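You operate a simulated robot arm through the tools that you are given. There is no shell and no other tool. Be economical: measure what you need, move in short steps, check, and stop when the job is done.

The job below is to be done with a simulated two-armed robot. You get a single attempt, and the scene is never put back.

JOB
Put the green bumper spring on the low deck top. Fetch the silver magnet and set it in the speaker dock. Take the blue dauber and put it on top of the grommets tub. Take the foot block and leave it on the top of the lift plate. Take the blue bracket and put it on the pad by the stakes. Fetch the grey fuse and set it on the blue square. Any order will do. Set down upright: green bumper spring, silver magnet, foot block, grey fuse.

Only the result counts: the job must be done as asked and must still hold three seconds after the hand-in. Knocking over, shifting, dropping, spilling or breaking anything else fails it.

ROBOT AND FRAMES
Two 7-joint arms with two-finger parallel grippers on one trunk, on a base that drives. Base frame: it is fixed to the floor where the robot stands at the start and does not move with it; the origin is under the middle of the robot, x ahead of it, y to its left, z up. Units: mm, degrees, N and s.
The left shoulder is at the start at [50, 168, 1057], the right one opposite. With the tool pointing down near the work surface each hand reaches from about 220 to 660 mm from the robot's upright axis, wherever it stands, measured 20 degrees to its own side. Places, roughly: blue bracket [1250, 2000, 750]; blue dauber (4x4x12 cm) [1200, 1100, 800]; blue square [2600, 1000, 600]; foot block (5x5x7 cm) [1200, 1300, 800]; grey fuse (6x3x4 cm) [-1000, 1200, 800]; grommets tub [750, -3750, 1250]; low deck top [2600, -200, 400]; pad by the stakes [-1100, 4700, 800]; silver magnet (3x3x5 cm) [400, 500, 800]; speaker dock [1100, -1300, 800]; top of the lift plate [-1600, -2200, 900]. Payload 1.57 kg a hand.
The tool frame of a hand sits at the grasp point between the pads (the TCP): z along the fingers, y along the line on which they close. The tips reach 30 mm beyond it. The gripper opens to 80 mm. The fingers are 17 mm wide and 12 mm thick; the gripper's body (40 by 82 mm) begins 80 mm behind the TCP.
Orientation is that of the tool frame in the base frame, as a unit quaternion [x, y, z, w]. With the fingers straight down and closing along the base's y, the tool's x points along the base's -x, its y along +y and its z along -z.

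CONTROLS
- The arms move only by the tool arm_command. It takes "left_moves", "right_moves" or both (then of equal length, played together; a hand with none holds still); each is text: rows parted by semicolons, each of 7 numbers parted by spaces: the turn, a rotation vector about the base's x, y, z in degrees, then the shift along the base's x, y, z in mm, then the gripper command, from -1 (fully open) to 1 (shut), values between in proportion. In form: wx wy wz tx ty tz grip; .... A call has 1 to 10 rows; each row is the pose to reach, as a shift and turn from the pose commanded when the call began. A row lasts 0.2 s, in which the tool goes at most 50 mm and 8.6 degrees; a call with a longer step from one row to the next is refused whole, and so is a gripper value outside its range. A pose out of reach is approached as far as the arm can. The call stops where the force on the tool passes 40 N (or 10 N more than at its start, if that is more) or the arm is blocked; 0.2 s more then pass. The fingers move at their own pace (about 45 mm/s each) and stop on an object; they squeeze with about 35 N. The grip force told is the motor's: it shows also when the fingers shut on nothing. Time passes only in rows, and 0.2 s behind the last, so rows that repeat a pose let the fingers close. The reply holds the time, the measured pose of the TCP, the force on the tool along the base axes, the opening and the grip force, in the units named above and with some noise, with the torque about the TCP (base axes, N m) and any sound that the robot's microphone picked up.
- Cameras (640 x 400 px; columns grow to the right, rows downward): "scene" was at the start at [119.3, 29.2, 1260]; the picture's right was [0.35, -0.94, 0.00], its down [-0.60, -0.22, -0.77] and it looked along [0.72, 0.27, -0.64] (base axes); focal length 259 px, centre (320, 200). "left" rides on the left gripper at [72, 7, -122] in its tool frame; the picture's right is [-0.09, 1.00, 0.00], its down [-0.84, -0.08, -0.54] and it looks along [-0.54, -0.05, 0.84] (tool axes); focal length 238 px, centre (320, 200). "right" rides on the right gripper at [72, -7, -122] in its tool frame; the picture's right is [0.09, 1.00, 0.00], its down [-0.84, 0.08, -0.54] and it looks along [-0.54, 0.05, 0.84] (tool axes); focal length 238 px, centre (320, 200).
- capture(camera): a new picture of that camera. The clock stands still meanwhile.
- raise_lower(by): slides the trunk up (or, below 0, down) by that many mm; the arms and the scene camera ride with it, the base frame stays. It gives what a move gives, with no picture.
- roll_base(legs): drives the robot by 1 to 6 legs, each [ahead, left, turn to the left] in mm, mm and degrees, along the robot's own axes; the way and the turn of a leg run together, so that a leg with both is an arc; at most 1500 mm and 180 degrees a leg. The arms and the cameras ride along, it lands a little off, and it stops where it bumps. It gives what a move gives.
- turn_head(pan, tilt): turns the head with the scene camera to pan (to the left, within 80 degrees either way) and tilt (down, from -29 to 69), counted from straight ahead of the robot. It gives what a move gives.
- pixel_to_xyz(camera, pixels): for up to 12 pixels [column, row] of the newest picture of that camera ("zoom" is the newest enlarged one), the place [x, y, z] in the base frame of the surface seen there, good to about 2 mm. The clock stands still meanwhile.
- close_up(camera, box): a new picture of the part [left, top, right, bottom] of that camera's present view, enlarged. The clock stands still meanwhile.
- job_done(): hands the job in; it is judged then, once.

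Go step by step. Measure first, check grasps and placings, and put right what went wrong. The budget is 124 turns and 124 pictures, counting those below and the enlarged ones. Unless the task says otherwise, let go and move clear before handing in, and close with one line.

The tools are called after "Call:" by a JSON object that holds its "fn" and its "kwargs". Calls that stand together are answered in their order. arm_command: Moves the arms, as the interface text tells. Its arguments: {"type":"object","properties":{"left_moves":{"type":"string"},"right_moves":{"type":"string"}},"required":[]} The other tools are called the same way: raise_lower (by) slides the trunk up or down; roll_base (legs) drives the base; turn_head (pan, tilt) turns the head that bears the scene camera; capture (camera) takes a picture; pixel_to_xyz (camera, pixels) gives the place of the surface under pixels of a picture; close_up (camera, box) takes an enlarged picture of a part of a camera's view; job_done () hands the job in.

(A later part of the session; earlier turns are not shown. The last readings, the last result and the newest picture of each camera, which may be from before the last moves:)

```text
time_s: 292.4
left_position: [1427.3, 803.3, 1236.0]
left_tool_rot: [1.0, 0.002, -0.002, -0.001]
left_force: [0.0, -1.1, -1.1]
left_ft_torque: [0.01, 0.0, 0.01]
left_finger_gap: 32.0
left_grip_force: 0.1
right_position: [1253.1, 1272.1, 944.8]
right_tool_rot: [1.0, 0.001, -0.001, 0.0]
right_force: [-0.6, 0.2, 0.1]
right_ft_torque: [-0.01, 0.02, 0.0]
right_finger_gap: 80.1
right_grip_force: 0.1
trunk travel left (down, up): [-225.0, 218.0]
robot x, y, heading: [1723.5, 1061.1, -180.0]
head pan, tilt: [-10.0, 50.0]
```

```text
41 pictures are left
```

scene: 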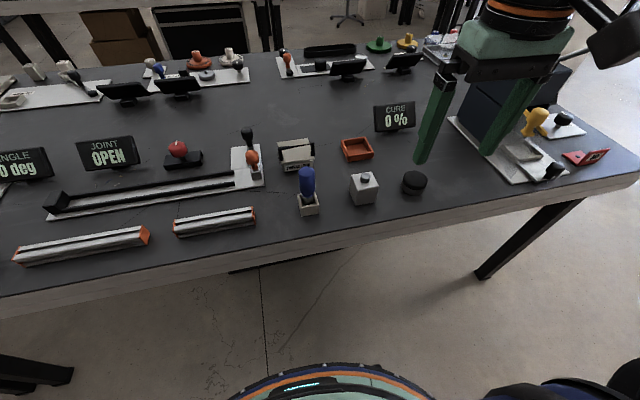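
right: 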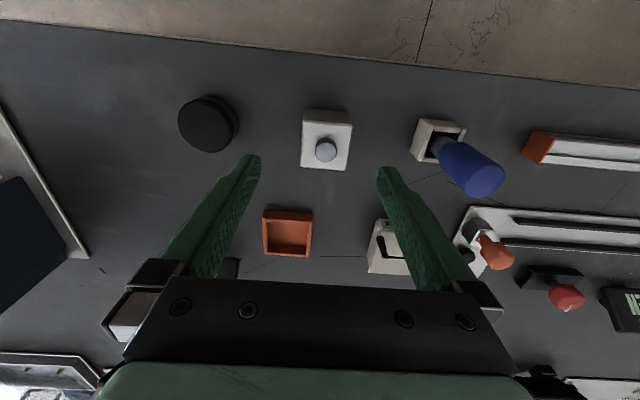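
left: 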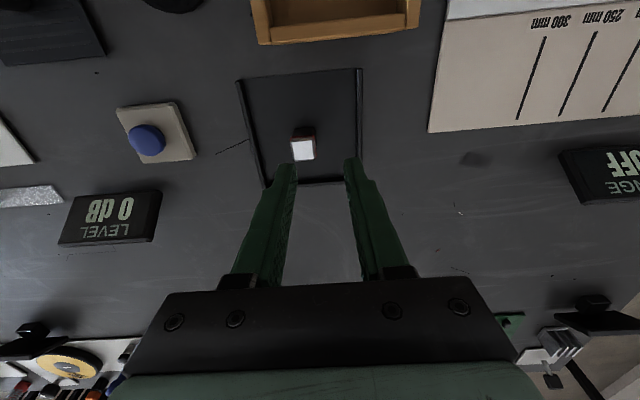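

Call:
{"fn": "close_up", "kwargs": {"camera": "right", "box": [280, 90, 520, 220]}}

Call:
{"fn": "pixel_to_xyz", "kwargs": {"camera": "right", "pixels": [[304, 124], [350, 126], [346, 166], [302, 166], [325, 150], [315, 140], [465, 165], [440, 150], [480, 185], [430, 125], [425, 155], [413, 158]]}}

```text
2.67 times, centred on (400, 155) of right
```

zoom: 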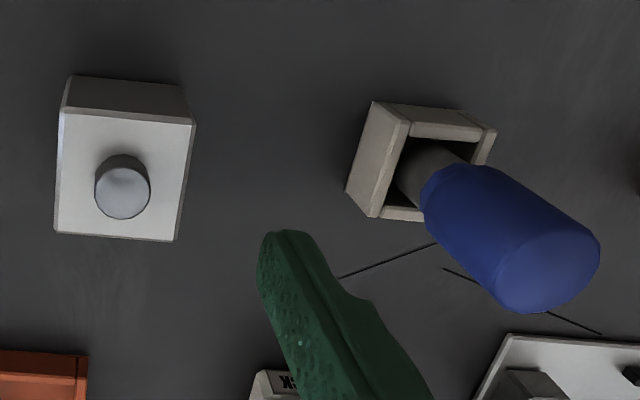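

```text
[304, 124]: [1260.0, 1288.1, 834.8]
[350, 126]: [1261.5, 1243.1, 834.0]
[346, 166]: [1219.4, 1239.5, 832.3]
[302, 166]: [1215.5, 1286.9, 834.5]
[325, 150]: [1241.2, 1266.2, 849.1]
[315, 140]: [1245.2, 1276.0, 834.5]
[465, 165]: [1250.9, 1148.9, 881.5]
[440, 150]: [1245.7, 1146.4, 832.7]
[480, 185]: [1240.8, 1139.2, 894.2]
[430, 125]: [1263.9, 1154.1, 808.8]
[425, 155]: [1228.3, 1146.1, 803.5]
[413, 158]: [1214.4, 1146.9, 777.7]
```

Foot block centre [1239,1265], body top 835. Grasping it with the right hand.

Call:
{"fn": "arm_command", "kwargs": {"right_moves": "0 0 0 -14 -7 -30 -1; 0 0 0 -14 -7 -70 -1; 0 0 0 -14 -7 -105 -1; 0 0 0 -14 -7 -125 -1; 0 0 0 -14 -7 -133 -1; 0 0 0 -14 -7 -133 1; 0 0 0 -14 -7 -133 1; 0 0 0 -14 -7 -133 1; 0 0 0 -14 -7 -133 1; 0 0 0 -14 -7 -133 1"}}

Call:
{"fn": "arm_command", "kwargs": {"right_moves": "0 0 0 0 0 0 1; 0 0 0 0 0 3 1; 0 0 0 0 0 7 1; 0 0 0 0 0 15 1; 0 0 0 0 0 35 1; 0 0 0 0 0 65 1; 0 0 0 0 0 105 1; 0 0 0 0 0 145 1; 0 0 0 0 0 185 1; 0 0 0 0 0 225 1"}}

Call:
{"fn": "capture", "kwargs": {"camera": "right"}}

```text
time_s: 294.6
left_position: [1427.1, 803.0, 1235.8]
left_tool_rot: [1.0, 0.001, -0.001, -0.001]
left_force: [-0.4, 0.8, 0.6]
left_ft_torque: [-0.01, 0.0, 0.05]
left_finger_gap: 32.1
left_grip_force: 0.0
right_position: [1237.6, 1264.4, 810.0]
right_tool_rot: [1.0, 0.002, -0.001, 0.0]
right_force: [0.1, 0.4, 0.4]
right_ft_torque: [-0.01, 0.04, 0.0]
right_finger_gap: 50.0
right_grip_force: 35.0
trunk travel left (down, up): [-225.0, 218.0]
robot x, y, heading: [1722.8, 1057.6, -179.9]
head pan, tilt: [-10.0, 50.0]
```

```text
time_s: 296.8
left_position: [1428.8, 803.4, 1237.2]
left_tool_rot: [1.0, 0.002, -0.003, -0.002]
left_force: [0.5, 0.2, 1.3]
left_ft_torque: [-0.01, -0.01, -0.01]
left_finger_gap: 32.3
left_grip_force: 0.1
right_position: [1239.7, 1264.0, 1035.9]
right_tool_rot: [1.0, 0.001, 0.0, 0.001]
right_force: [-0.2, 0.4, -2.7]
right_ft_torque: [-0.01, 0.01, 0.02]
right_finger_gap: 50.0
right_grip_force: 35.2
trunk travel left (down, up): [-225.0, 218.0]
robot x, y, heading: [1727.3, 1057.5, -179.8]
head pan, tilt: [-10.0, 50.0]
```

```text
39 pictures are left
```

right: 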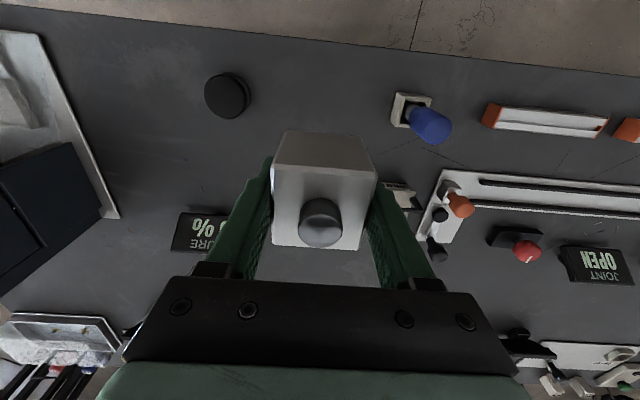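

Foot block held (50 mm gap). Retracting it and shifting base for the left hand to take the dauber.

Call:
{"fn": "arm_command", "kwargs": {"right_moves": "0 0 0 40 0 10 1; 0 0 0 80 0 20 1; 0 0 0 120 0 30 1; 0 0 0 150 0 30 1", "left_moves": "0 0 0 0 0 -40 -1; 0 0 0 0 0 -80 -1; 0 0 0 -30 0 -110 -1; 0 0 0 -70 0 -130 -1"}}

Call:
{"fn": "roll_base", "kwargs": {"legs": [[0, -325, 0]]}}

Call:
{"fn": "arm_command", "kwargs": {"left_moves": "0 0 0 -40 0 -20 -1; 0 0 0 -80 0 -40 -1; 0 0 0 -100 0 -60 -1"}}

Call:
{"fn": "capture", "kwargs": {"camera": "left"}}

```text
time_s: 297.8
left_position: [1356.8, 803.8, 1104.3]
left_tool_rot: [1.0, 0.001, -0.003, -0.002]
left_force: [-1.3, -0.3, 1.2]
left_ft_torque: [0.02, -0.02, -0.02]
left_finger_gap: 80.0
left_grip_force: 0.1
right_position: [1390.0, 1265.9, 1064.1]
right_tool_rot: [1.0, 0.002, -0.001, 0.0]
right_force: [0.1, 0.4, -3.7]
right_ft_torque: [0.0, 0.01, -0.01]
right_finger_gap: 49.8
right_grip_force: 34.6
trunk travel left (down, up): [-225.0, 218.0]
robot x, y, heading: [1722.6, 1059.8, -179.8]
head pan, tilt: [-10.0, 50.0]
```

```text
time_s: 299.9
left_position: [1357.2, 1129.2, 1104.6]
left_tool_rot: [1.0, 0.003, -0.002, -0.001]
left_force: [0.5, -0.8, 0.5]
left_ft_torque: [0.0, -0.01, 0.02]
left_finger_gap: 79.9
left_grip_force: 0.1
right_position: [1388.8, 1591.8, 1064.0]
right_tool_rot: [1.0, 0.003, -0.001, -0.001]
right_force: [0.4, 0.2, -3.7]
right_ft_torque: [-0.01, 0.02, 0.01]
right_finger_gap: 49.9
right_grip_force: 35.1
trunk travel left (down, up): [-225.0, 218.0]
robot x, y, heading: [1721.9, 1385.7, -179.5]
head pan, tilt: [-10.0, 50.0]
```

```text
time_s: 300.7
left_position: [1257.1, 1128.2, 1042.6]
left_tool_rot: [1.0, 0.002, -0.004, -0.002]
left_force: [-0.3, 0.7, -0.7]
left_ft_torque: [-0.02, 0.01, -0.02]
left_finger_gap: 80.1
left_grip_force: 0.1
right_position: [1389.2, 1590.7, 1064.0]
right_tool_rot: [1.0, 0.003, -0.001, 0.0]
right_force: [0.4, 0.0, -2.3]
right_ft_torque: [0.0, 0.0, -0.01]
right_finger_gap: 49.7
right_grip_force: 35.1
trunk travel left (down, up): [-225.0, 218.0]
robot x, y, heading: [1720.7, 1383.9, -180.0]
head pan, tilt: [-10.0, 50.0]
```

```text
38 pictures are left
```

left: 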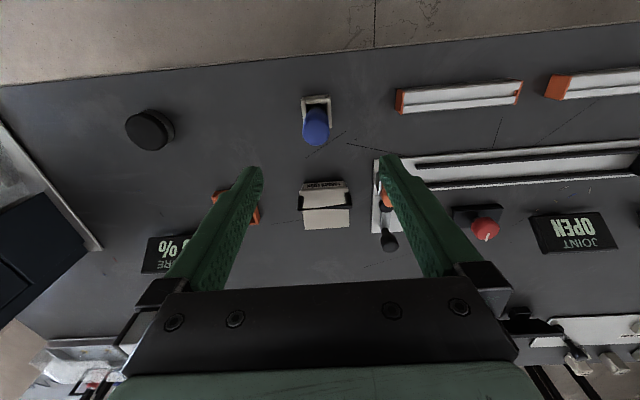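

Call:
{"fn": "close_up", "kwargs": {"camera": "left", "box": [280, 80, 360, 160]}}

Call:
{"fn": "pixel_to_xyz", "kwargs": {"camera": "left", "pixels": [[316, 132], [304, 130], [328, 130], [316, 142], [316, 120], [316, 112], [303, 105], [330, 105], [310, 98], [316, 127]]}}

```text
5.00 times, centred on (320, 120) of left
```

zoom: 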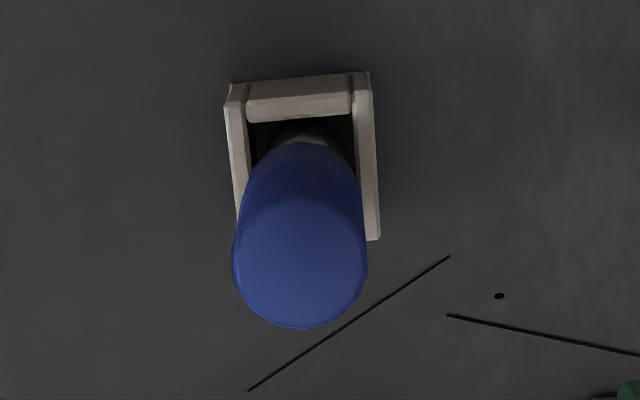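

```text
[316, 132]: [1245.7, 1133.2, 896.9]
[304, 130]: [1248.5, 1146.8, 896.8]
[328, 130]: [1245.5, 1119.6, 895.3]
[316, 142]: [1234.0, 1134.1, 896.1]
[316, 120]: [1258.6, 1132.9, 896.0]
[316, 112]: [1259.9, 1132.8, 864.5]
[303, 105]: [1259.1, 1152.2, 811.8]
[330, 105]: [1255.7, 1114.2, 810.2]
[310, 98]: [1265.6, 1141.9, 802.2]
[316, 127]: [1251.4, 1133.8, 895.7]
```

Dauber handle centre [1246,1133], top 896, standing in its cup. Grasping the handle with TCP at z≈866.

Call:
{"fn": "arm_command", "kwargs": {"left_moves": "0 0 0 -11 5 -40 -1; 0 0 0 -11 5 -80 -1; 0 0 0 -11 5 -120 -1; 0 0 0 -11 5 -155 -1; 0 0 0 -11 5 -176 -1; 0 0 0 -11 5 -176 1; 0 0 0 -11 5 -176 1; 0 0 0 -11 5 -176 1; 0 0 0 -11 5 -176 1; 0 0 0 -11 5 -176 1"}}

Call:
{"fn": "arm_command", "kwargs": {"left_moves": "0 0 0 0 0 0 1; 0 0 0 0 0 3 1; 0 0 0 0 0 7 1; 0 0 0 0 0 15 1; 0 0 0 0 0 35 1; 0 0 0 0 0 65 1; 0 0 0 0 0 105 1; 0 0 0 0 0 145 1; 0 0 0 0 0 185 1; 0 0 0 0 0 225 1"}}

Call:
{"fn": "capture", "kwargs": {"camera": "left"}}

Call:
{"fn": "turn_head", "kwargs": {"pan": 20, "tilt": 25}}

Call:
{"fn": "capture", "kwargs": {"camera": "scene"}}

```text
time_s: 302.9
left_position: [1246.3, 1131.6, 867.9]
left_tool_rot: [1.0, 0.003, -0.002, -0.002]
left_force: [-0.1, -0.7, -0.2]
left_ft_torque: [-0.02, 0.02, -0.01]
left_finger_gap: 30.3
left_grip_force: 33.1
right_position: [1388.4, 1590.4, 1064.3]
right_tool_rot: [1.0, 0.003, -0.001, 0.0]
right_force: [-0.8, 0.1, -2.9]
right_ft_torque: [0.02, -0.02, -0.01]
right_finger_gap: 49.7
right_grip_force: 34.8
trunk travel left (down, up): [-225.0, 218.0]
robot x, y, heading: [1723.6, 1381.1, -179.8]
head pan, tilt: [-10.0, 50.0]
```

```text
time_s: 305.1
left_position: [1247.2, 1131.5, 1094.1]
left_tool_rot: [1.0, 0.003, -0.002, -0.001]
left_force: [-0.5, -0.7, -0.2]
left_ft_torque: [0.01, -0.02, 0.0]
left_finger_gap: 30.2
left_grip_force: 35.3
right_position: [1388.8, 1590.1, 1063.9]
right_tool_rot: [1.0, 0.003, -0.001, 0.0]
right_force: [0.3, 0.3, -3.4]
right_ft_torque: [-0.04, -0.01, -0.01]
right_finger_gap: 49.8
right_grip_force: 35.4
trunk travel left (down, up): [-225.0, 218.0]
robot x, y, heading: [1724.4, 1385.2, -179.8]
head pan, tilt: [-10.0, 50.0]
```

```text
36 pictures are left
```

left: 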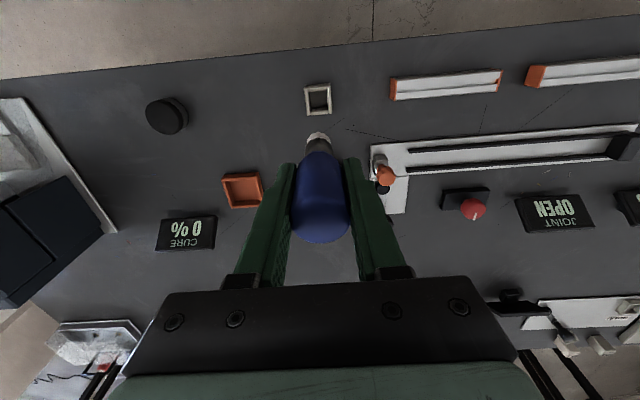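

```text
time_s: 306.1
left_position: [1247.4, 1131.9, 1092.9]
left_tool_rot: [1.0, 0.002, -0.002, -0.002]
left_force: [0.3, -0.3, 0.5]
left_ft_torque: [0.01, 0.01, -0.01]
left_finger_gap: 30.0
left_grip_force: 34.9
right_position: [1388.8, 1591.1, 1063.9]
right_tool_rot: [1.0, 0.003, -0.001, 0.0]
right_force: [-0.4, 0.0, -3.9]
right_ft_torque: [-0.02, -0.01, -0.03]
right_finger_gap: 49.7
right_grip_force: 34.8
trunk travel left (down, up): [-225.0, 218.0]
robot x, y, heading: [1724.1, 1384.2, -179.7]
head pan, tilt: [20.0, 25.0]
```

```text
35 pictures are left
```

scene: 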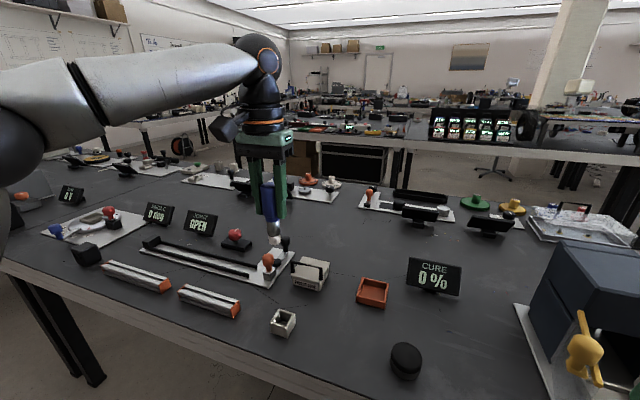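

Dauber is out of its cup. Zooming on its tip to judge whether it can stand.

Call:
{"fn": "close_up", "kwargs": {"camera": "scene", "box": [240, 180, 310, 260]}}

Call:
{"fn": "arm_command", "kwargs": {"left_moves": "0 0 0 40 0 10 1; 0 0 0 85 0 10 1; 0 0 0 130 0 10 1; 0 0 0 170 0 10 1"}}

Call:
{"fn": "roll_base", "kwargs": {"legs": [[-210, 0, 0], [0, 1000, 0], [0, 1000, 0], [0, 1000, 0]]}}

```text
5.00 times, centred on (275, 220) of scene
```

zoom: 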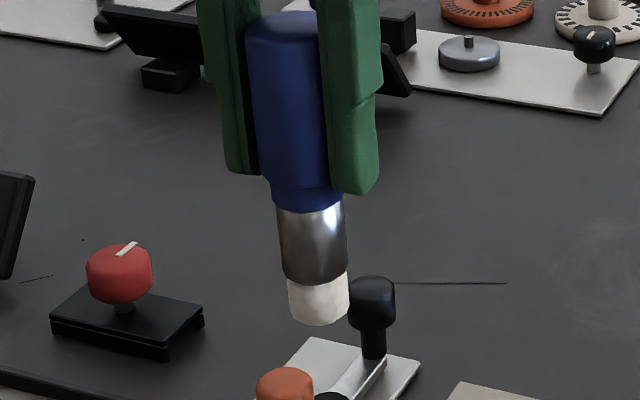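

```text
time_s: 307.1
left_position: [1417.5, 1134.8, 1104.5]
left_tool_rot: [1.0, 0.003, -0.002, -0.001]
left_force: [-0.5, -0.2, 0.2]
left_ft_torque: [0.01, 0.0, -0.01]
left_finger_gap: 29.8
left_grip_force: 35.2
right_position: [1388.8, 1590.0, 1064.7]
right_tool_rot: [1.0, 0.002, -0.002, 0.0]
right_force: [0.3, 0.6, -3.4]
right_ft_torque: [0.01, -0.01, 0.01]
right_finger_gap: 49.7
right_grip_force: 34.9
trunk travel left (down, up): [-225.0, 218.0]
robot x, y, heading: [1720.9, 1381.8, -180.0]
head pan, tilt: [20.0, 25.0]
```

```text
time_s: 323.2
left_position: [1653.6, -1887.6, 1102.9]
left_tool_rot: [1.0, 0.003, -0.001, -0.003]
left_force: [-0.1, 0.1, -0.3]
left_ft_torque: [0.0, -0.01, -0.01]
left_finger_gap: 30.0
left_grip_force: 35.2
right_position: [1624.6, -1429.6, 1064.0]
right_tool_rot: [1.0, 0.003, -0.001, -0.001]
right_force: [0.3, 0.8, -4.6]
right_ft_torque: [-0.02, -0.02, 0.01]
right_finger_gap: 49.9
right_grip_force: 35.2
trunk travel left (down, up): [-225.0, 218.0]
robot x, y, heading: [1957.4, -1638.5, -179.8]
head pan, tilt: [20.0, 25.0]
```

Dauber's white tip is a flat cylinder, so it can stand. Driving to face the tub shelf.

Call:
{"fn": "roll_base", "kwargs": {"legs": [[0, 1050, 0], [0, 0, 90], [0, -1430, 0]]}}

Call:
{"fn": "turn_head", "kwargs": {"pan": 10, "tilt": 5}}

Call:
{"fn": "capture", "kwargs": {"camera": "scene"}}

```text
time_s: 339.1
left_position: [774.8, -2982.6, 1103.3]
left_tool_rot: [0.711, 0.703, -0.002, 0.0]
left_force: [-1.1, 0.2, 0.2]
left_ft_torque: [-0.02, 0.0, 0.0]
left_finger_gap: 29.7
left_grip_force: 34.6
right_position: [316.1, -3004.6, 1063.9]
right_tool_rot: [0.71, 0.704, -0.001, 0.001]
right_force: [0.4, 0.0, -2.9]
right_ft_torque: [0.02, 0.01, -0.06]
right_finger_gap: 50.0
right_grip_force: 35.2
trunk travel left (down, up): [-225.0, 218.0]
robot x, y, heading: [530.9, -2673.4, -90.9]
head pan, tilt: [20.0, 25.0]
```

```text
time_s: 340.0
left_position: [774.6, -2984.3, 1103.9]
left_tool_rot: [0.711, 0.703, -0.002, 0.001]
left_force: [-0.9, 0.1, -0.6]
left_ft_torque: [0.0, 0.01, -0.03]
left_finger_gap: 29.8
left_grip_force: 35.3
right_position: [316.1, -3004.5, 1063.8]
right_tool_rot: [0.711, 0.703, -0.001, 0.001]
right_force: [1.1, 0.6, -3.5]
right_ft_torque: [0.03, 0.0, 0.02]
right_finger_gap: 49.7
right_grip_force: 35.1
trunk travel left (down, up): [-225.0, 218.0]
robot x, y, heading: [529.2, -2672.0, -90.9]
head pan, tilt: [10.0, 5.0]
```

```text
33 pictures are left
```

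scene: 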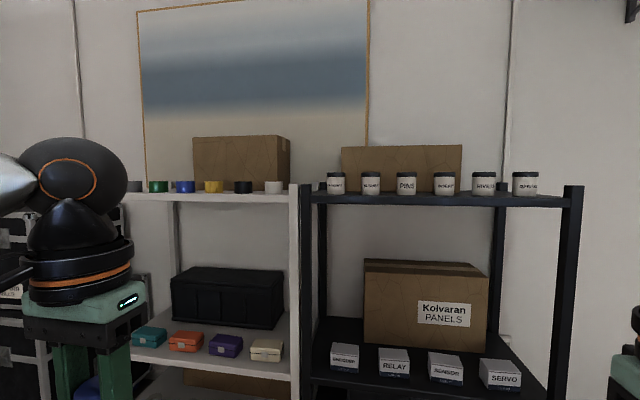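

Call:
{"fn": "close_up", "kwargs": {"camera": "scene", "box": [310, 160, 550, 215]}}

Call:
{"fn": "pixel_to_xyz", "kwargs": {"camera": "scene", "pixels": [[336, 174], [371, 173], [406, 173], [445, 174], [484, 174], [525, 174], [336, 195], [307, 188], [400, 198], [460, 165]]}}

```text
2.67 times, centred on (430, 188) of scene
```

zoom: 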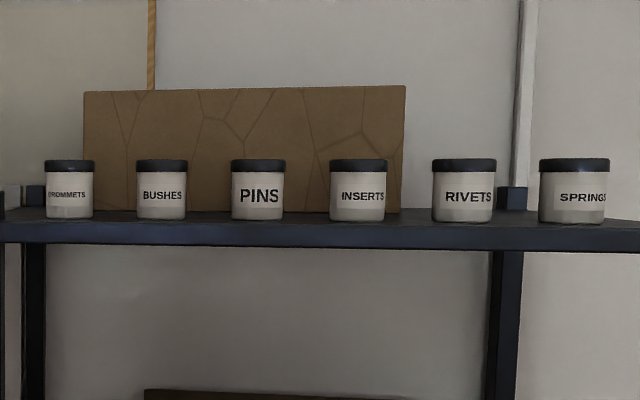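

```text
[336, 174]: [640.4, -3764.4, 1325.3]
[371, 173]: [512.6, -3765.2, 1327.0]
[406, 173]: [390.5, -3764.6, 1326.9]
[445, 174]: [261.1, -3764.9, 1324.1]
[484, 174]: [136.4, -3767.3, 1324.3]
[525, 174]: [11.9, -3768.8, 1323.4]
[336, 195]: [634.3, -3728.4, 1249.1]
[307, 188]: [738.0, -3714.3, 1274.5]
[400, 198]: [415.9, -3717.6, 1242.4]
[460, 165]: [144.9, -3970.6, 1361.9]
```

GROMMETS is the leftmost tub: [637, ≈−3797], lid top ≈1330. The hand must reach z≈1420, so I'll raise the trunk and test the reach here in free space.

Call:
{"fn": "raise_lower", "kwargs": {"by": 216}}

Call:
{"fn": "arm_command", "kwargs": {"left_moves": "0 0 0 0 -30 25 1; 0 0 0 0 -60 50 1; 0 0 0 0 -90 75 1; 0 0 0 0 -110 100 1; 0 0 0 0 -110 125 1; 0 0 0 0 -110 140 1"}}

```text
time_s: 342.3
left_position: [774.2, -2982.7, 1319.5]
left_tool_rot: [0.711, 0.704, -0.002, -0.001]
left_force: [0.5, 0.0, -0.4]
left_ft_torque: [-0.01, 0.0, 0.03]
left_finger_gap: 29.7
left_grip_force: 35.1
right_position: [316.3, -3004.3, 1280.1]
right_tool_rot: [0.711, 0.703, -0.001, 0.001]
right_force: [-0.1, -0.5, -3.4]
right_ft_torque: [0.0, 0.01, -0.01]
right_finger_gap: 49.7
right_grip_force: 34.9
trunk travel left (down, up): [-441.0, 2.0]
robot x, y, heading: [527.5, -2674.5, -90.5]
head pan, tilt: [10.0, 5.0]
```

```text
time_s: 343.7
left_position: [783.6, -3072.6, 1421.7]
left_tool_rot: [0.711, 0.704, -0.002, 0.001]
left_force: [0.5, -0.6, -0.1]
left_ft_torque: [-0.03, -0.04, 0.0]
left_finger_gap: 29.5
left_grip_force: 35.0
left hand out of reach, approached as far as the arm can: row 4, 5, 6
right_position: [316.8, -3004.2, 1280.5]
right_tool_rot: [0.71, 0.704, -0.001, 0.001]
right_force: [-0.6, 0.2, -2.6]
right_ft_torque: [0.0, 0.02, -0.03]
right_finger_gap: 50.0
right_grip_force: 35.0
trunk travel left (down, up): [-441.0, 2.0]
robot x, y, heading: [531.7, -2673.1, -90.8]
head pan, tilt: [10.0, 5.0]
```

The hand tops out at z≈1422 there; I need the true offset of the dauber's tip, lid height and the base radius. Looking.

Call:
{"fn": "turn_head", "kwargs": {"pan": 35, "tilt": 15}}

Call:
{"fn": "capture", "kwargs": {"camera": "scene"}}

Call:
{"fn": "turn_head", "kwargs": {"pan": 0, "tilt": 68}}

Call:
{"fn": "close_up", "kwargs": {"camera": "scene", "box": [160, 200, 480, 400]}}

```text
time_s: 344.6
left_position: [784.3, -3071.1, 1421.8]
left_tool_rot: [0.711, 0.703, -0.003, 0.001]
left_force: [0.6, -0.6, -1.3]
left_ft_torque: [0.02, -0.01, -0.03]
left_finger_gap: 29.9
left_grip_force: 35.1
right_position: [316.4, -3005.1, 1279.3]
right_tool_rot: [0.711, 0.703, -0.001, 0.001]
right_force: [-0.3, 0.3, -3.3]
right_ft_torque: [0.01, -0.01, 0.0]
right_finger_gap: 49.8
right_grip_force: 35.3
trunk travel left (down, up): [-441.0, 2.0]
robot x, y, heading: [530.0, -2675.0, -90.8]
head pan, tilt: [35.0, 15.0]
```

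```text
31 pictures are left
```

scene: 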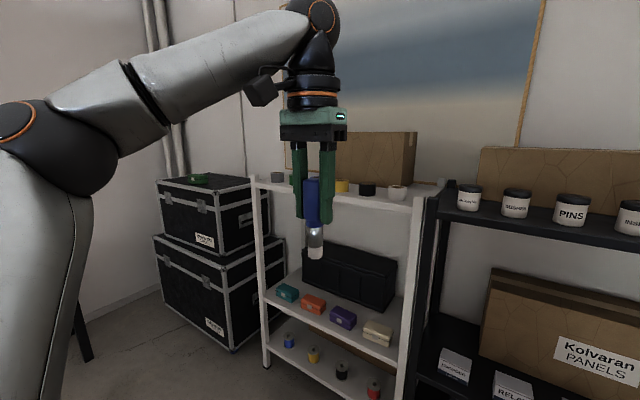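

```text
time_s: 345.8
left_position: [784.6, -3072.6, 1422.6]
left_tool_rot: [0.71, 0.704, -0.003, 0.001]
left_force: [-1.0, -0.6, -0.6]
left_ft_torque: [0.03, 0.01, -0.03]
left_finger_gap: 29.8
left_grip_force: 35.4
right_position: [315.9, -3005.2, 1279.4]
right_tool_rot: [0.711, 0.703, -0.001, 0.0]
right_force: [-0.2, -0.6, -3.3]
right_ft_torque: [-0.01, 0.0, -0.02]
right_finger_gap: 49.9
right_grip_force: 34.5
trunk travel left (down, up): [-441.0, 2.0]
robot x, y, heading: [528.9, -2676.5, -90.9]
head pan, tilt: [0.0, 68.0]
```

```text
2.00 times, centred on (320, 300) of scene
```

zoom: 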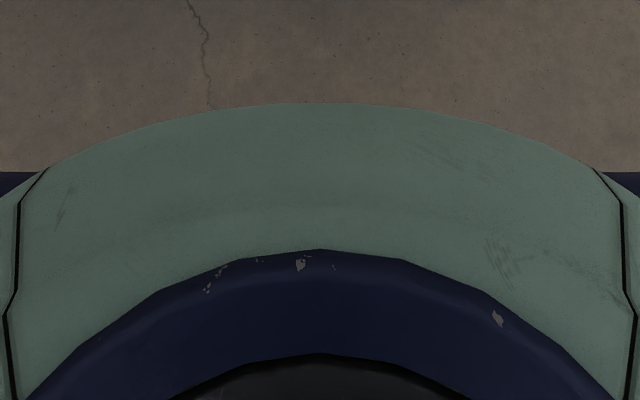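

Measuring tip, lid and shelf from the pan-35 picture.

Call:
{"fn": "pixel_to_xyz", "kwargs": {"camera": "scene", "pixels": [[316, 257], [315, 252], [315, 235], [312, 185], [469, 184], [469, 187], [469, 207], [468, 182], [440, 184], [462, 215], [435, 195], [516, 190]]}}

Call:
{"fn": "pixel_to_xyz", "kwargs": {"camera": "zoom", "pixels": [[320, 120], [320, 260], [320, 380]]}}

```text
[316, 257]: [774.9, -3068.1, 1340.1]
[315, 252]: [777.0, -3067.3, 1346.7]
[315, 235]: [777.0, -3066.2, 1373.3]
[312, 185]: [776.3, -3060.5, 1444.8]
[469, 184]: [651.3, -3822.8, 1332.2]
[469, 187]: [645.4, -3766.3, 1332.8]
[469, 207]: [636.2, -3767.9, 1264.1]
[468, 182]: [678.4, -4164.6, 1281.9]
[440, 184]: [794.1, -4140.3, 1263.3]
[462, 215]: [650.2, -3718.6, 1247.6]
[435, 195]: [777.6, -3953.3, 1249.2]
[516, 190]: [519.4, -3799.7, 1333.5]
```

```text
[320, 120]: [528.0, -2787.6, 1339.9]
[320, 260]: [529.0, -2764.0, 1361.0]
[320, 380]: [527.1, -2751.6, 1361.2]
```

Tip is ~86 mm below TCP and the lid is at 1333, so I need TCP ≥1430 to approach. Testing a slightly retracted position.

Call:
{"fn": "arm_command", "kwargs": {"left_moves": "0 0 0 0 30 10 1; 0 0 0 0 50 20 1; 0 0 0 -15 60 30 1; 0 0 0 -15 60 45 1"}}

Call:
{"fn": "raise_lower", "kwargs": {"by": 2}}

```text
time_s: 346.8
left_position: [773.6, -3008.2, 1446.5]
left_tool_rot: [0.71, 0.704, -0.004, 0.001]
left_force: [0.4, 0.0, -0.4]
left_ft_torque: [-0.01, 0.01, -0.01]
left_finger_gap: 30.0
left_grip_force: 35.0
left hand out of reach, approached as far as the arm can: row 3, 4
right_position: [317.1, -3004.5, 1280.7]
right_tool_rot: [0.711, 0.704, -0.001, 0.001]
right_force: [0.5, 0.6, -3.2]
right_ft_torque: [-0.02, -0.01, -0.01]
right_finger_gap: 49.9
right_grip_force: 35.1
trunk travel left (down, up): [-441.0, 2.0]
robot x, y, heading: [524.6, -2677.2, -90.5]
head pan, tilt: [0.0, 68.0]
```

```text
time_s: 347.3
left_position: [773.7, -3009.7, 1447.2]
left_tool_rot: [0.711, 0.704, -0.004, 0.002]
left_force: [-0.2, 0.4, -1.0]
left_ft_torque: [-0.01, 0.0, -0.07]
left_finger_gap: 30.1
left_grip_force: 34.6
right_position: [317.0, -3003.7, 1282.1]
right_tool_rot: [0.711, 0.703, -0.001, 0.001]
right_force: [-1.0, -0.1, -2.1]
right_ft_torque: [-0.02, -0.01, 0.0]
right_finger_gap: 50.0
right_grip_force: 35.1
trunk travel left (down, up): [-443.0, 0.0]
robot x, y, heading: [529.8, -2673.5, -90.4]
head pan, tilt: [0.0, 68.0]
```

At z≈1447 the tip clears the lid by 28 mm. Tucking the right hand aside so it stays clear of the shelf, then approaching.

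Call:
{"fn": "arm_command", "kwargs": {"right_moves": "0 0 0 -25 30 0 1; 0 0 0 -50 60 0 1; 0 0 0 -75 90 0 1; 0 0 0 -100 120 0 1; 0 0 0 -125 145 0 1; 0 0 0 -145 155 0 1"}}

Call:
{"fn": "roll_base", "kwargs": {"legs": [[0, -130, 0.5], [600, 0, 0]]}}

Call:
{"fn": "turn_head", "kwargs": {"pan": 25, "tilt": 25}}

Call:
{"fn": "capture", "kwargs": {"camera": "scene"}}

Call:
{"fn": "capture", "kwargs": {"camera": "left"}}

```text
time_s: 348.7
left_position: [772.3, -3008.1, 1447.7]
left_tool_rot: [0.711, 0.703, -0.004, 0.002]
left_force: [-0.3, -1.2, -0.4]
left_ft_torque: [0.01, 0.0, 0.02]
left_finger_gap: 29.6
left_grip_force: 34.7
right_position: [222.3, -2879.0, 1272.0]
right_tool_rot: [0.71, 0.704, 0.0, 0.0]
right_force: [-1.0, -0.3, -2.6]
right_ft_torque: [-0.01, 0.02, 0.01]
right_finger_gap: 49.7
right_grip_force: 34.6
right hand out of reach, approached as far as the arm can: row 4, 5, 6
trunk travel left (down, up): [-443.0, 0.0]
robot x, y, heading: [528.9, -2678.4, -90.8]
head pan, tilt: [0.0, 68.0]
```

```text
time_s: 352.9
left_position: [641.7, -3602.1, 1448.1]
left_tool_rot: [0.708, 0.706, -0.005, 0.0]
left_force: [0.1, 0.2, -0.2]
left_ft_torque: [-0.01, 0.01, 0.0]
left_finger_gap: 29.7
left_grip_force: 35.0
right_position: [91.0, -3477.1, 1272.0]
right_tool_rot: [0.708, 0.706, -0.001, 0.0]
right_force: [0.0, 0.1, -3.9]
right_ft_torque: [0.01, 0.0, 0.0]
right_finger_gap: 50.1
right_grip_force: 35.0
trunk travel left (down, up): [-443.0, 0.0]
robot x, y, heading: [395.0, -3270.2, -90.1]
head pan, tilt: [0.0, 68.0]
```

```text
time_s: 354.1
left_position: [640.8, -3601.8, 1448.1]
left_tool_rot: [0.708, 0.706, -0.005, 0.0]
left_force: [-1.0, 0.2, 0.2]
left_ft_torque: [0.01, 0.02, -0.01]
left_finger_gap: 30.0
left_grip_force: 35.4
right_position: [91.8, -3476.6, 1272.4]
right_tool_rot: [0.708, 0.706, -0.001, 0.0]
right_force: [-0.3, -0.7, -2.7]
right_ft_torque: [0.03, -0.04, 0.01]
right_finger_gap: 49.6
right_grip_force: 35.0
trunk travel left (down, up): [-443.0, 0.0]
robot x, y, heading: [397.4, -3272.3, -90.3]
head pan, tilt: [25.0, 25.0]
```

```text
29 pictures are left
```

scene: 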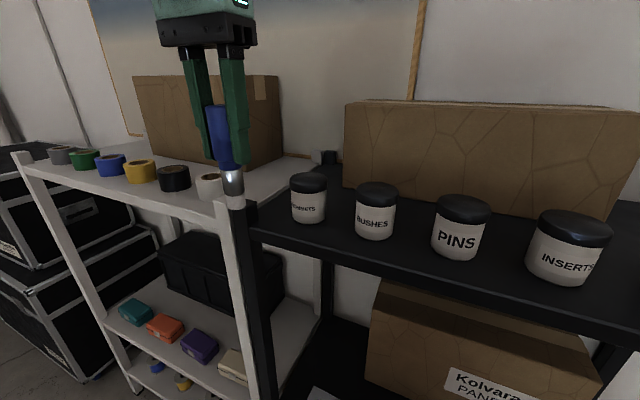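

```text
28 pictures are left
```

left: 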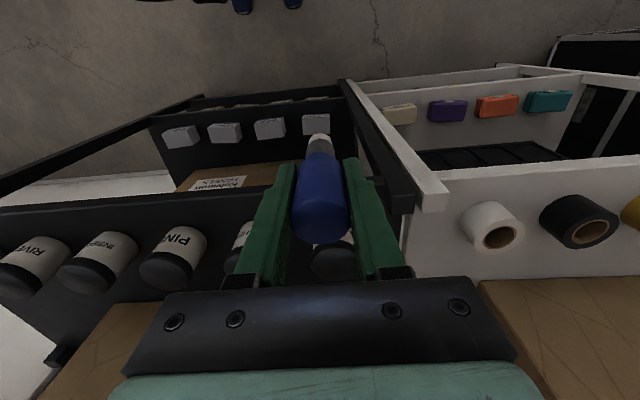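

Lid of GROMMETS visible at scene (308,183). Measuring lid and tip locally.

Call:
{"fn": "pixel_to_xyz", "kwargs": {"camera": "scene", "pixels": [[309, 176], [309, 183], [292, 183], [325, 183], [309, 190], [307, 174], [235, 193], [236, 200], [240, 205], [328, 157]]}}

Call:
{"fn": "close_up", "kwargs": {"camera": "scene", "box": [190, 90, 350, 240]}}

```text
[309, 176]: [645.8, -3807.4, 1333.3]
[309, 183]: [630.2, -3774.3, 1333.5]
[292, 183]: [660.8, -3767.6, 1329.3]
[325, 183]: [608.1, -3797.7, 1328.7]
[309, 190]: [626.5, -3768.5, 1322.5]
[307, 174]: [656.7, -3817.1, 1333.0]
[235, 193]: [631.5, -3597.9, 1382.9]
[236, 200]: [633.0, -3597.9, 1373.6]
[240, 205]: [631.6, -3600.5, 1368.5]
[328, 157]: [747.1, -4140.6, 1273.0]
```

```text
2.67 times, centred on (270, 165) of scene
```

zoom: 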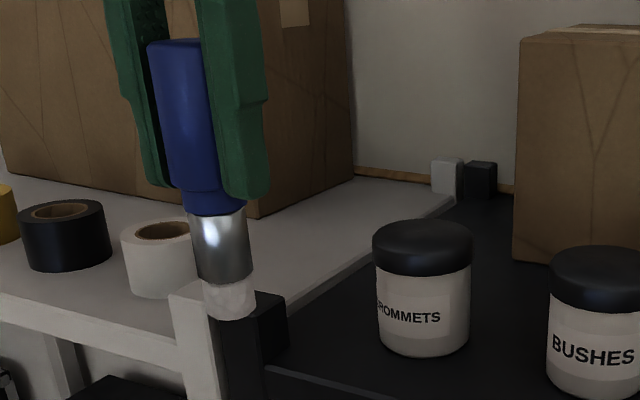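

Lid centre ≈[642,−3796,1333]. Driving 170 ahead, tip 28 mm above lid height, then checking.

Call:
{"fn": "roll_base", "kwargs": {"legs": [[170, 0, 0]]}}

Call:
{"fn": "arm_command", "kwargs": {"left_moves": "0 0 0 0 -10 -4 1; 0 0 0 0 -20 -8 1; 0 0 0 0 -24 -10 1"}}

Call:
{"fn": "capture", "kwargs": {"camera": "scene"}}

Call:
{"fn": "capture", "kwargs": {"camera": "left"}}

```text
time_s: 355.7
left_position: [641.0, -3772.2, 1446.9]
left_tool_rot: [0.708, 0.706, -0.004, 0.001]
left_force: [-0.4, -0.1, 0.0]
left_ft_torque: [-0.01, 0.02, 0.0]
left_finger_gap: 29.9
left_grip_force: 34.6
right_position: [90.2, -3645.4, 1272.0]
right_tool_rot: [0.708, 0.706, -0.001, 0.001]
right_force: [0.2, 0.6, -4.0]
right_ft_torque: [-0.04, 0.04, -0.01]
right_finger_gap: 49.8
right_grip_force: 35.2
trunk travel left (down, up): [-443.0, 0.0]
robot x, y, heading: [397.0, -3439.2, -90.3]
head pan, tilt: [25.0, 25.0]
stopped in leg 1: the robot was blocked; the commanded pose is now the measured one
```

```text
time_s: 356.5
left_position: [640.5, -3795.7, 1437.8]
left_tool_rot: [0.709, 0.706, -0.004, 0.001]
left_force: [0.7, -0.1, 0.0]
left_ft_torque: [-0.04, -0.02, 0.0]
left_finger_gap: 29.9
left_grip_force: 34.7
right_position: [89.4, -3645.9, 1271.8]
right_tool_rot: [0.708, 0.706, -0.001, 0.001]
right_force: [-0.4, -0.1, -2.8]
right_ft_torque: [0.0, 0.0, 0.02]
right_finger_gap: 49.7
right_grip_force: 34.8
trunk travel left (down, up): [-443.0, 0.0]
robot x, y, heading: [393.9, -3440.4, -90.2]
head pan, tilt: [25.0, 25.0]
```

```text
26 pictures are left
```

scene: 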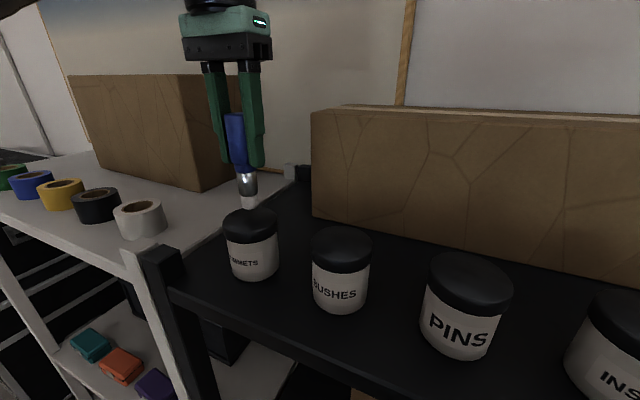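

```text
25 pictures are left
```

left: 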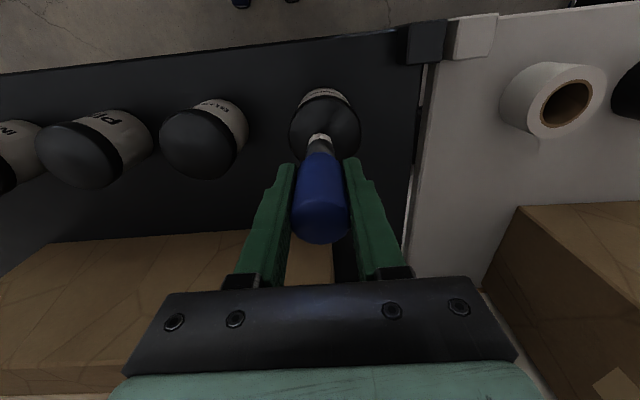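

Tip hovers over the lid. Checking the tip-to-lid gap.

Call:
{"fn": "close_up", "kwargs": {"camera": "scene", "box": [200, 150, 300, 290]}}

Call:
{"fn": "pixel_to_xyz", "kwargs": {"camera": "scene", "pixels": [[249, 204], [249, 200], [248, 207], [249, 215], [230, 220], [270, 218], [249, 225], [249, 236]]}}

```text
2.86 times, centred on (250, 220) of scene
```

zoom: 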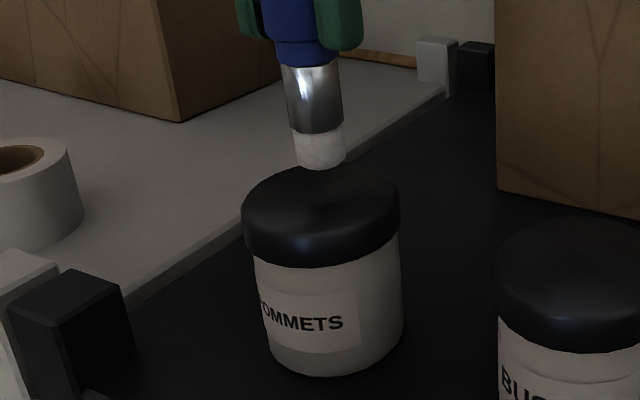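

```text
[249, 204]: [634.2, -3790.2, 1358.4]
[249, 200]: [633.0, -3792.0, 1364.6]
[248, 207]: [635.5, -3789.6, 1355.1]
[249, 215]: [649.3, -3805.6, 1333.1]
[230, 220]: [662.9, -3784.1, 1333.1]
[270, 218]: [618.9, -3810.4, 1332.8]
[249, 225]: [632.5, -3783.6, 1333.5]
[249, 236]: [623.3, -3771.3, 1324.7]
```

Tip is ~20 mm above the lid, centred. Lowering 18–20 mm gently.

Call:
{"fn": "arm_command", "kwargs": {"left_moves": "0 0 0 0 0 -8 1; 0 0 0 0 0 -14 1; 0 0 0 0 0 -17 1; 0 0 0 0 0 -18 1; 0 0 0 0 0 -19 1"}}

Call:
{"fn": "close_up", "kwargs": {"camera": "scene", "box": [200, 150, 300, 290]}}

```text
time_s: 357.7
left_position: [640.5, -3794.6, 1419.4]
left_tool_rot: [0.709, 0.706, -0.004, 0.001]
left_force: [-0.1, -1.1, 3.7]
left_ft_torque: [-0.07, -0.05, 0.0]
left_finger_gap: 29.9
left_grip_force: 34.8
right_position: [90.3, -3645.4, 1271.6]
right_tool_rot: [0.708, 0.706, -0.001, 0.0]
right_force: [0.3, -1.4, -2.9]
right_ft_torque: [0.02, 0.0, -0.03]
right_finger_gap: 49.6
right_grip_force: 35.0
trunk travel left (down, up): [-443.0, 0.0]
robot x, y, heading: [394.4, -3438.0, -90.3]
head pan, tilt: [25.0, 25.0]
```

```text
2.86 times, centred on (250, 220) of scene
```

zoom: 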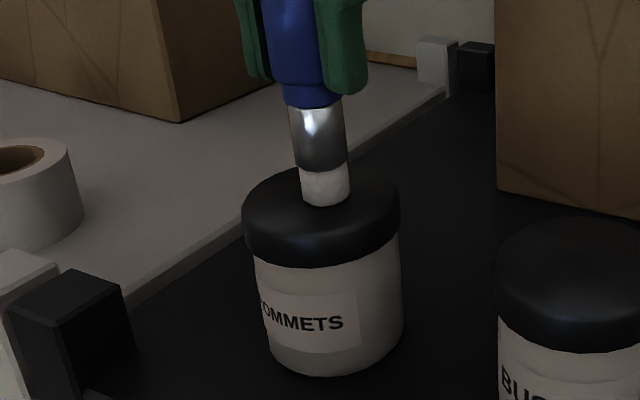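

Contact (3.7 N up). Opening slowly, letting it settle, then sliding straight back (+y) with fingers either side.

Call:
{"fn": "arm_command", "kwargs": {"left_moves": "0 0 0 0 0 0 0.15; 0 0 0 0 0 0 -0.3; 0 0 0 0 0 0 -0.9; 0 0 0 0 0 0 -1; 0 0 0 0 0 0 -1"}}

Call:
{"fn": "close_up", "kwargs": {"camera": "scene", "box": [180, 60, 320, 290]}}

```text
time_s: 358.9
left_position: [641.9, -3795.7, 1418.2]
left_tool_rot: [0.708, 0.706, -0.004, 0.0]
left_force: [-0.8, -0.5, -0.2]
left_ft_torque: [0.0, -0.02, 0.0]
left_finger_gap: 79.9
left_grip_force: 0.0
right_position: [90.4, -3647.2, 1272.7]
right_tool_rot: [0.708, 0.706, -0.001, 0.0]
right_force: [0.4, 0.0, -2.9]
right_ft_torque: [0.0, 0.01, 0.0]
right_finger_gap: 49.9
right_grip_force: 35.2
trunk travel left (down, up): [-443.0, 0.0]
robot x, y, heading: [391.7, -3438.1, -90.2]
head pan, tilt: [25.0, 25.0]
```

```text
1.74 times, centred on (250, 175) of scene
```

zoom: 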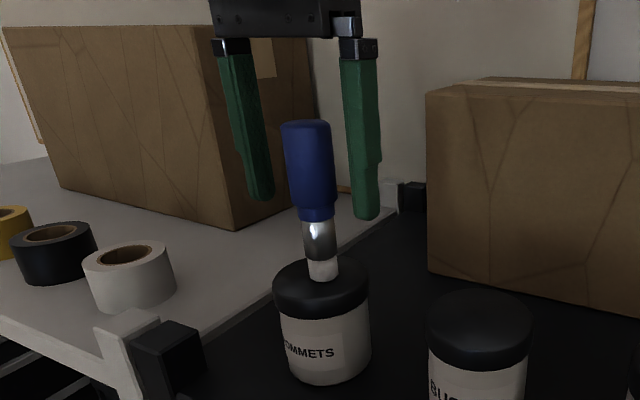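

Dauber stands on the lid. Sliding the hand back along +y, then backing the base off.

Call:
{"fn": "arm_command", "kwargs": {"left_moves": "0 0 0 0 15 0 -1; 0 0 0 0 35 0 -1; 0 0 0 0 60 0 -1; 0 0 0 0 80 0 -1"}}

Call:
{"fn": "roll_base", "kwargs": {"legs": [[-600, 0, 0]]}}

Call:
{"fn": "turn_head", "kwargs": {"pan": 15, "tilt": 10}}

Call:
{"fn": "capture", "kwargs": {"camera": "scene"}}

```text
time_s: 359.9
left_position: [640.4, -3716.1, 1418.0]
left_tool_rot: [0.709, 0.706, -0.004, 0.001]
left_force: [0.6, 0.2, -0.3]
left_ft_torque: [0.0, -0.01, -0.04]
left_finger_gap: 79.9
left_grip_force: 0.1
right_position: [89.8, -3645.4, 1273.3]
right_tool_rot: [0.708, 0.706, 0.0, 0.001]
right_force: [-0.1, -0.8, -3.3]
right_ft_torque: [0.01, -0.01, -0.02]
right_finger_gap: 49.6
right_grip_force: 35.0
trunk travel left (down, up): [-443.0, 0.0]
robot x, y, heading: [397.8, -3438.1, -90.3]
head pan, tilt: [25.0, 25.0]
```

```text
time_s: 363.2
left_position: [643.0, -3121.7, 1418.2]
left_tool_rot: [0.706, 0.708, -0.004, 0.0]
left_force: [-0.7, 0.1, 0.3]
left_ft_torque: [-0.01, 0.0, -0.03]
left_finger_gap: 80.1
left_grip_force: 0.1
right_position: [93.6, -3054.0, 1272.4]
right_tool_rot: [0.707, 0.707, -0.001, 0.0]
right_force: [-0.3, -0.2, -3.0]
right_ft_torque: [-0.01, 0.02, -0.02]
right_finger_gap: 49.6
right_grip_force: 35.4
trunk travel left (down, up): [-443.0, 0.0]
robot x, y, heading: [398.2, -2842.0, -89.9]
head pan, tilt: [25.0, 25.0]
```

```text
time_s: 364.0
left_position: [642.9, -3120.5, 1417.2]
left_tool_rot: [0.707, 0.708, -0.005, 0.001]
left_force: [-0.9, 0.2, 0.1]
left_ft_torque: [0.03, -0.01, -0.01]
left_finger_gap: 79.7
left_grip_force: 0.1
right_position: [93.1, -3053.5, 1271.8]
right_tool_rot: [0.707, 0.707, -0.001, 0.001]
right_force: [-0.4, -0.3, -2.8]
right_ft_torque: [-0.06, -0.01, -0.02]
right_finger_gap: 49.8
right_grip_force: 34.8
trunk travel left (down, up): [-443.0, 0.0]
robot x, y, heading: [397.3, -2843.9, -89.8]
head pan, tilt: [15.0, 10.0]
```

```text
21 pictures are left
```

scene: 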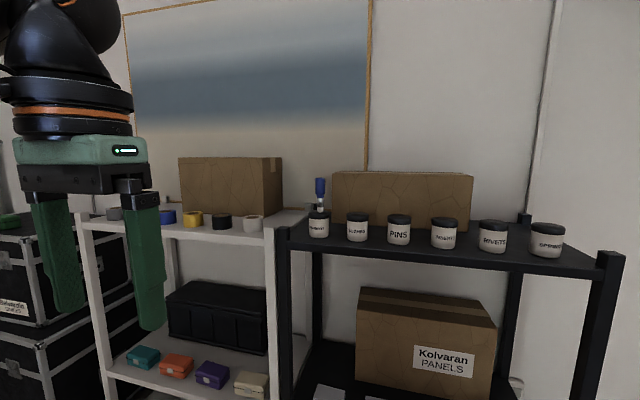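

Dauber stands on the GROMMETS tub. Lowering the trunk and heading to the lift-plate table.

Call:
{"fn": "raise_lower", "kwargs": {"by": -180}}

Call:
{"fn": "roll_base", "kwargs": {"legs": [[0, -680, 0], [-1340, 0, 0], [0, 0, -60]]}}

Call:
{"fn": "turn_head", "kwargs": {"pan": 0, "tilt": 30}}

Call:
{"fn": "capture", "kwargs": {"camera": "scene"}}

```text
time_s: 366.0
left_position: [643.7, -3120.8, 1237.8]
left_tool_rot: [0.707, 0.707, -0.004, 0.0]
left_force: [0.4, 0.4, 0.4]
left_ft_torque: [-0.01, 0.0, -0.02]
left_finger_gap: 80.1
left_grip_force: 0.0
right_position: [92.4, -3054.2, 1092.8]
right_tool_rot: [0.707, 0.707, 0.0, 0.0]
right_force: [0.8, -0.5, -3.1]
right_ft_torque: [-0.03, 0.01, 0.0]
right_finger_gap: 49.8
right_grip_force: 35.0
trunk travel left (down, up): [-263.0, 180.0]
robot x, y, heading: [401.4, -2844.1, -90.0]
head pan, tilt: [15.0, 10.0]
```

```text
time_s: 378.8
left_position: [-400.3, -1841.9, 1237.4]
left_tool_rot: [0.967, 0.254, -0.004, -0.002]
left_force: [0.1, 0.4, 0.4]
left_ft_torque: [0.01, 0.03, 0.01]
left_finger_gap: 80.0
left_grip_force: 0.1
right_position: [-611.9, -1329.5, 1092.2]
right_tool_rot: [0.967, 0.254, -0.001, 0.0]
right_force: [0.2, 0.3, -4.0]
right_ft_torque: [0.0, -0.01, -0.02]
right_finger_gap: 49.5
right_grip_force: 34.9
trunk travel left (down, up): [-263.0, 180.0]
robot x, y, heading: [-280.5, -1493.0, -150.7]
head pan, tilt: [15.0, 10.0]
```

```text
time_s: 379.6
left_position: [-401.1, -1841.0, 1237.9]
left_tool_rot: [0.967, 0.255, -0.003, -0.001]
left_force: [0.8, -0.9, -0.1]
left_ft_torque: [-0.03, 0.01, 0.0]
left_finger_gap: 80.0
left_grip_force: 0.1
right_position: [-611.8, -1329.6, 1090.9]
right_tool_rot: [0.967, 0.254, -0.001, 0.001]
right_force: [-0.3, -0.6, -3.5]
right_ft_torque: [0.03, 0.03, 0.04]
right_finger_gap: 49.6
right_grip_force: 35.2
trunk travel left (down, up): [-263.0, 180.0]
robot x, y, heading: [-283.0, -1496.6, -150.8]
head pan, tilt: [0.0, 30.0]
```

```text
20 pictures are left
```

scene: 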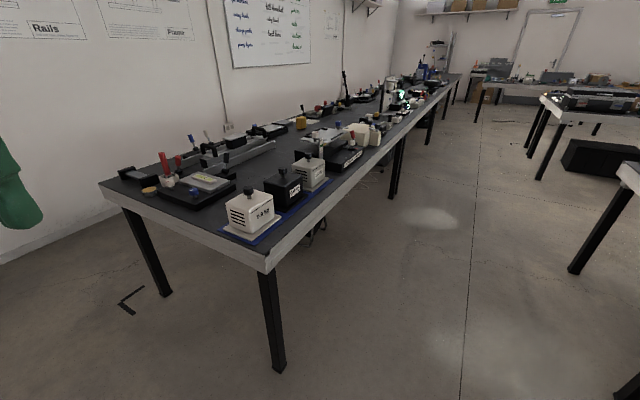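

The table runs away along −x; measuring the candidates near x≈−1600 and the aisle.

Call:
{"fn": "pixel_to_xyz", "kwargs": {"camera": "scene", "pixels": [[360, 128], [375, 132], [325, 135], [347, 155], [310, 160], [283, 178], [400, 100], [620, 165], [575, 270], [370, 150], [302, 123], [545, 98]]}}

Call:
{"fn": "close_up", "kwargs": {"camera": "scene", "box": [230, 80, 430, 200]}}

```text
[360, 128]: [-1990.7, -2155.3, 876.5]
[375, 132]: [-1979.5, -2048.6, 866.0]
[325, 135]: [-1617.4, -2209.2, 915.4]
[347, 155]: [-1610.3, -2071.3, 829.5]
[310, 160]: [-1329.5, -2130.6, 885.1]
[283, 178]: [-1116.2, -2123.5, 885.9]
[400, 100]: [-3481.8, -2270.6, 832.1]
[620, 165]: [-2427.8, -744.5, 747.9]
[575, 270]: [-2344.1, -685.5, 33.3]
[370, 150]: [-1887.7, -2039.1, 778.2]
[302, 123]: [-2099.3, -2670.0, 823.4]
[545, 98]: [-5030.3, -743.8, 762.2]
```

```text
3.20 times, centred on (330, 140) of scene
```

zoom: 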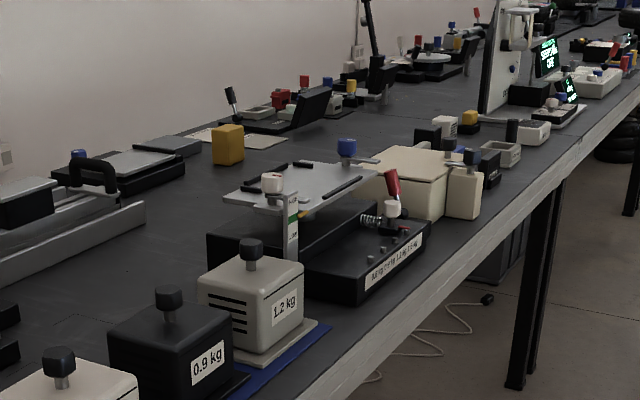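

Lift plate is the silver platform near [−1617,−2209,912]. Strafing along the aisle to stand before it.

Call:
{"fn": "roll_base", "kwargs": {"legs": [[0, 0, 60.8], [0, -1085, 0], [90, 0, 0]]}}

Call:
{"fn": "turn_head", "kwargs": {"pan": -15, "tilt": 38}}

Call:
{"fn": "capture", "kwargs": {"camera": "scene"}}

```text
time_s: 388.5
left_position: [-1088.2, -1863.9, 1237.0]
left_tool_rot: [0.706, 0.708, -0.004, 0.0]
left_force: [0.4, -0.2, 0.3]
left_ft_torque: [0.01, 0.03, -0.03]
left_finger_gap: 80.1
left_grip_force: 0.0
right_position: [-1640.0, -1796.6, 1091.5]
right_tool_rot: [0.707, 0.707, 0.0, 0.0]
right_force: [0.4, -0.5, -3.1]
right_ft_torque: [0.05, -0.01, 0.02]
right_finger_gap: 50.0
right_grip_force: 34.7
trunk travel left (down, up): [-263.0, 180.0]
robot x, y, heading: [-1337.3, -1582.6, -89.9]
head pan, tilt: [0.0, 30.0]
```

```text
time_s: 389.2
left_position: [-1088.1, -1862.0, 1237.2]
left_tool_rot: [0.707, 0.707, -0.004, 0.001]
left_force: [-0.2, 0.7, -0.5]
left_ft_torque: [0.02, -0.01, 0.01]
left_finger_gap: 80.0
left_grip_force: 0.1
right_position: [-1639.4, -1796.3, 1092.0]
right_tool_rot: [0.707, 0.707, 0.0, 0.001]
right_force: [0.8, -0.6, -3.4]
right_ft_torque: [0.01, -0.03, 0.01]
right_finger_gap: 49.7
right_grip_force: 35.2
trunk travel left (down, up): [-263.0, 180.0]
robot x, y, heading: [-1336.1, -1589.9, -89.9]
head pan, tilt: [-15.0, 38.0]
```

```text
18 pictures are left
```

scene: 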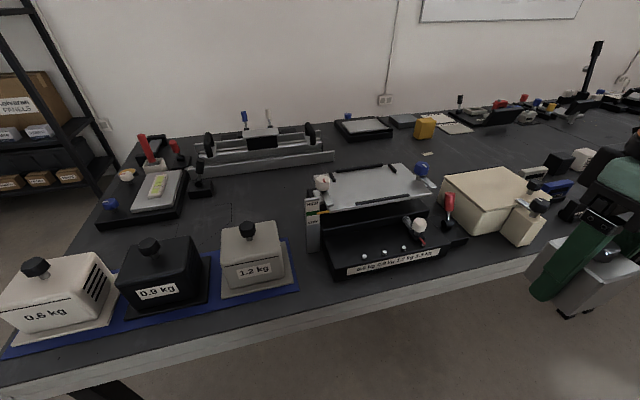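

Call:
{"fn": "close_up", "kwargs": {"camera": "scene", "box": [290, 145, 470, 285]}}

Call:
{"fn": "pixel_to_xyz", "kwargs": {"camera": "scene", "pixels": [[330, 182], [408, 168], [375, 185], [330, 208], [428, 188], [370, 200], [422, 168], [320, 183], [365, 172], [447, 200], [385, 190], [313, 205]]}}

```text
2.86 times, centred on (380, 215) of scene
```

zoom: 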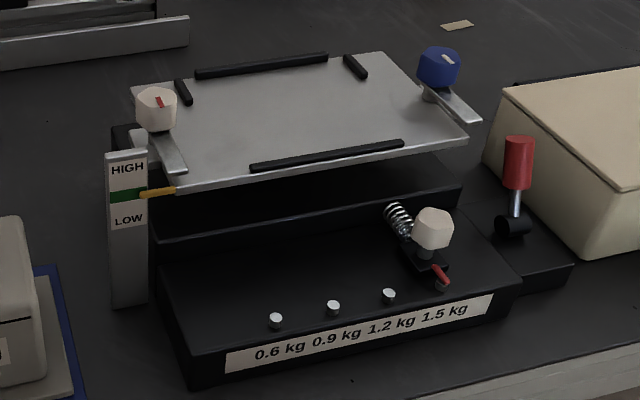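

```text
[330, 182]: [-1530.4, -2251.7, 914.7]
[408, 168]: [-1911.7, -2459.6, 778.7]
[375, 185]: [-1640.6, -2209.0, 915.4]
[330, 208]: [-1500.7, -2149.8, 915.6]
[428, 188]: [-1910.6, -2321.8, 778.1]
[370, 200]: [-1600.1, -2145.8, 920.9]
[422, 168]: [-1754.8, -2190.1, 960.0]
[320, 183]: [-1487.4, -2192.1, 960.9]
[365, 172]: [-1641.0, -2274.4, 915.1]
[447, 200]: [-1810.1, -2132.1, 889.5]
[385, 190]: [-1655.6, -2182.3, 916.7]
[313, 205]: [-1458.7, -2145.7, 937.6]
```

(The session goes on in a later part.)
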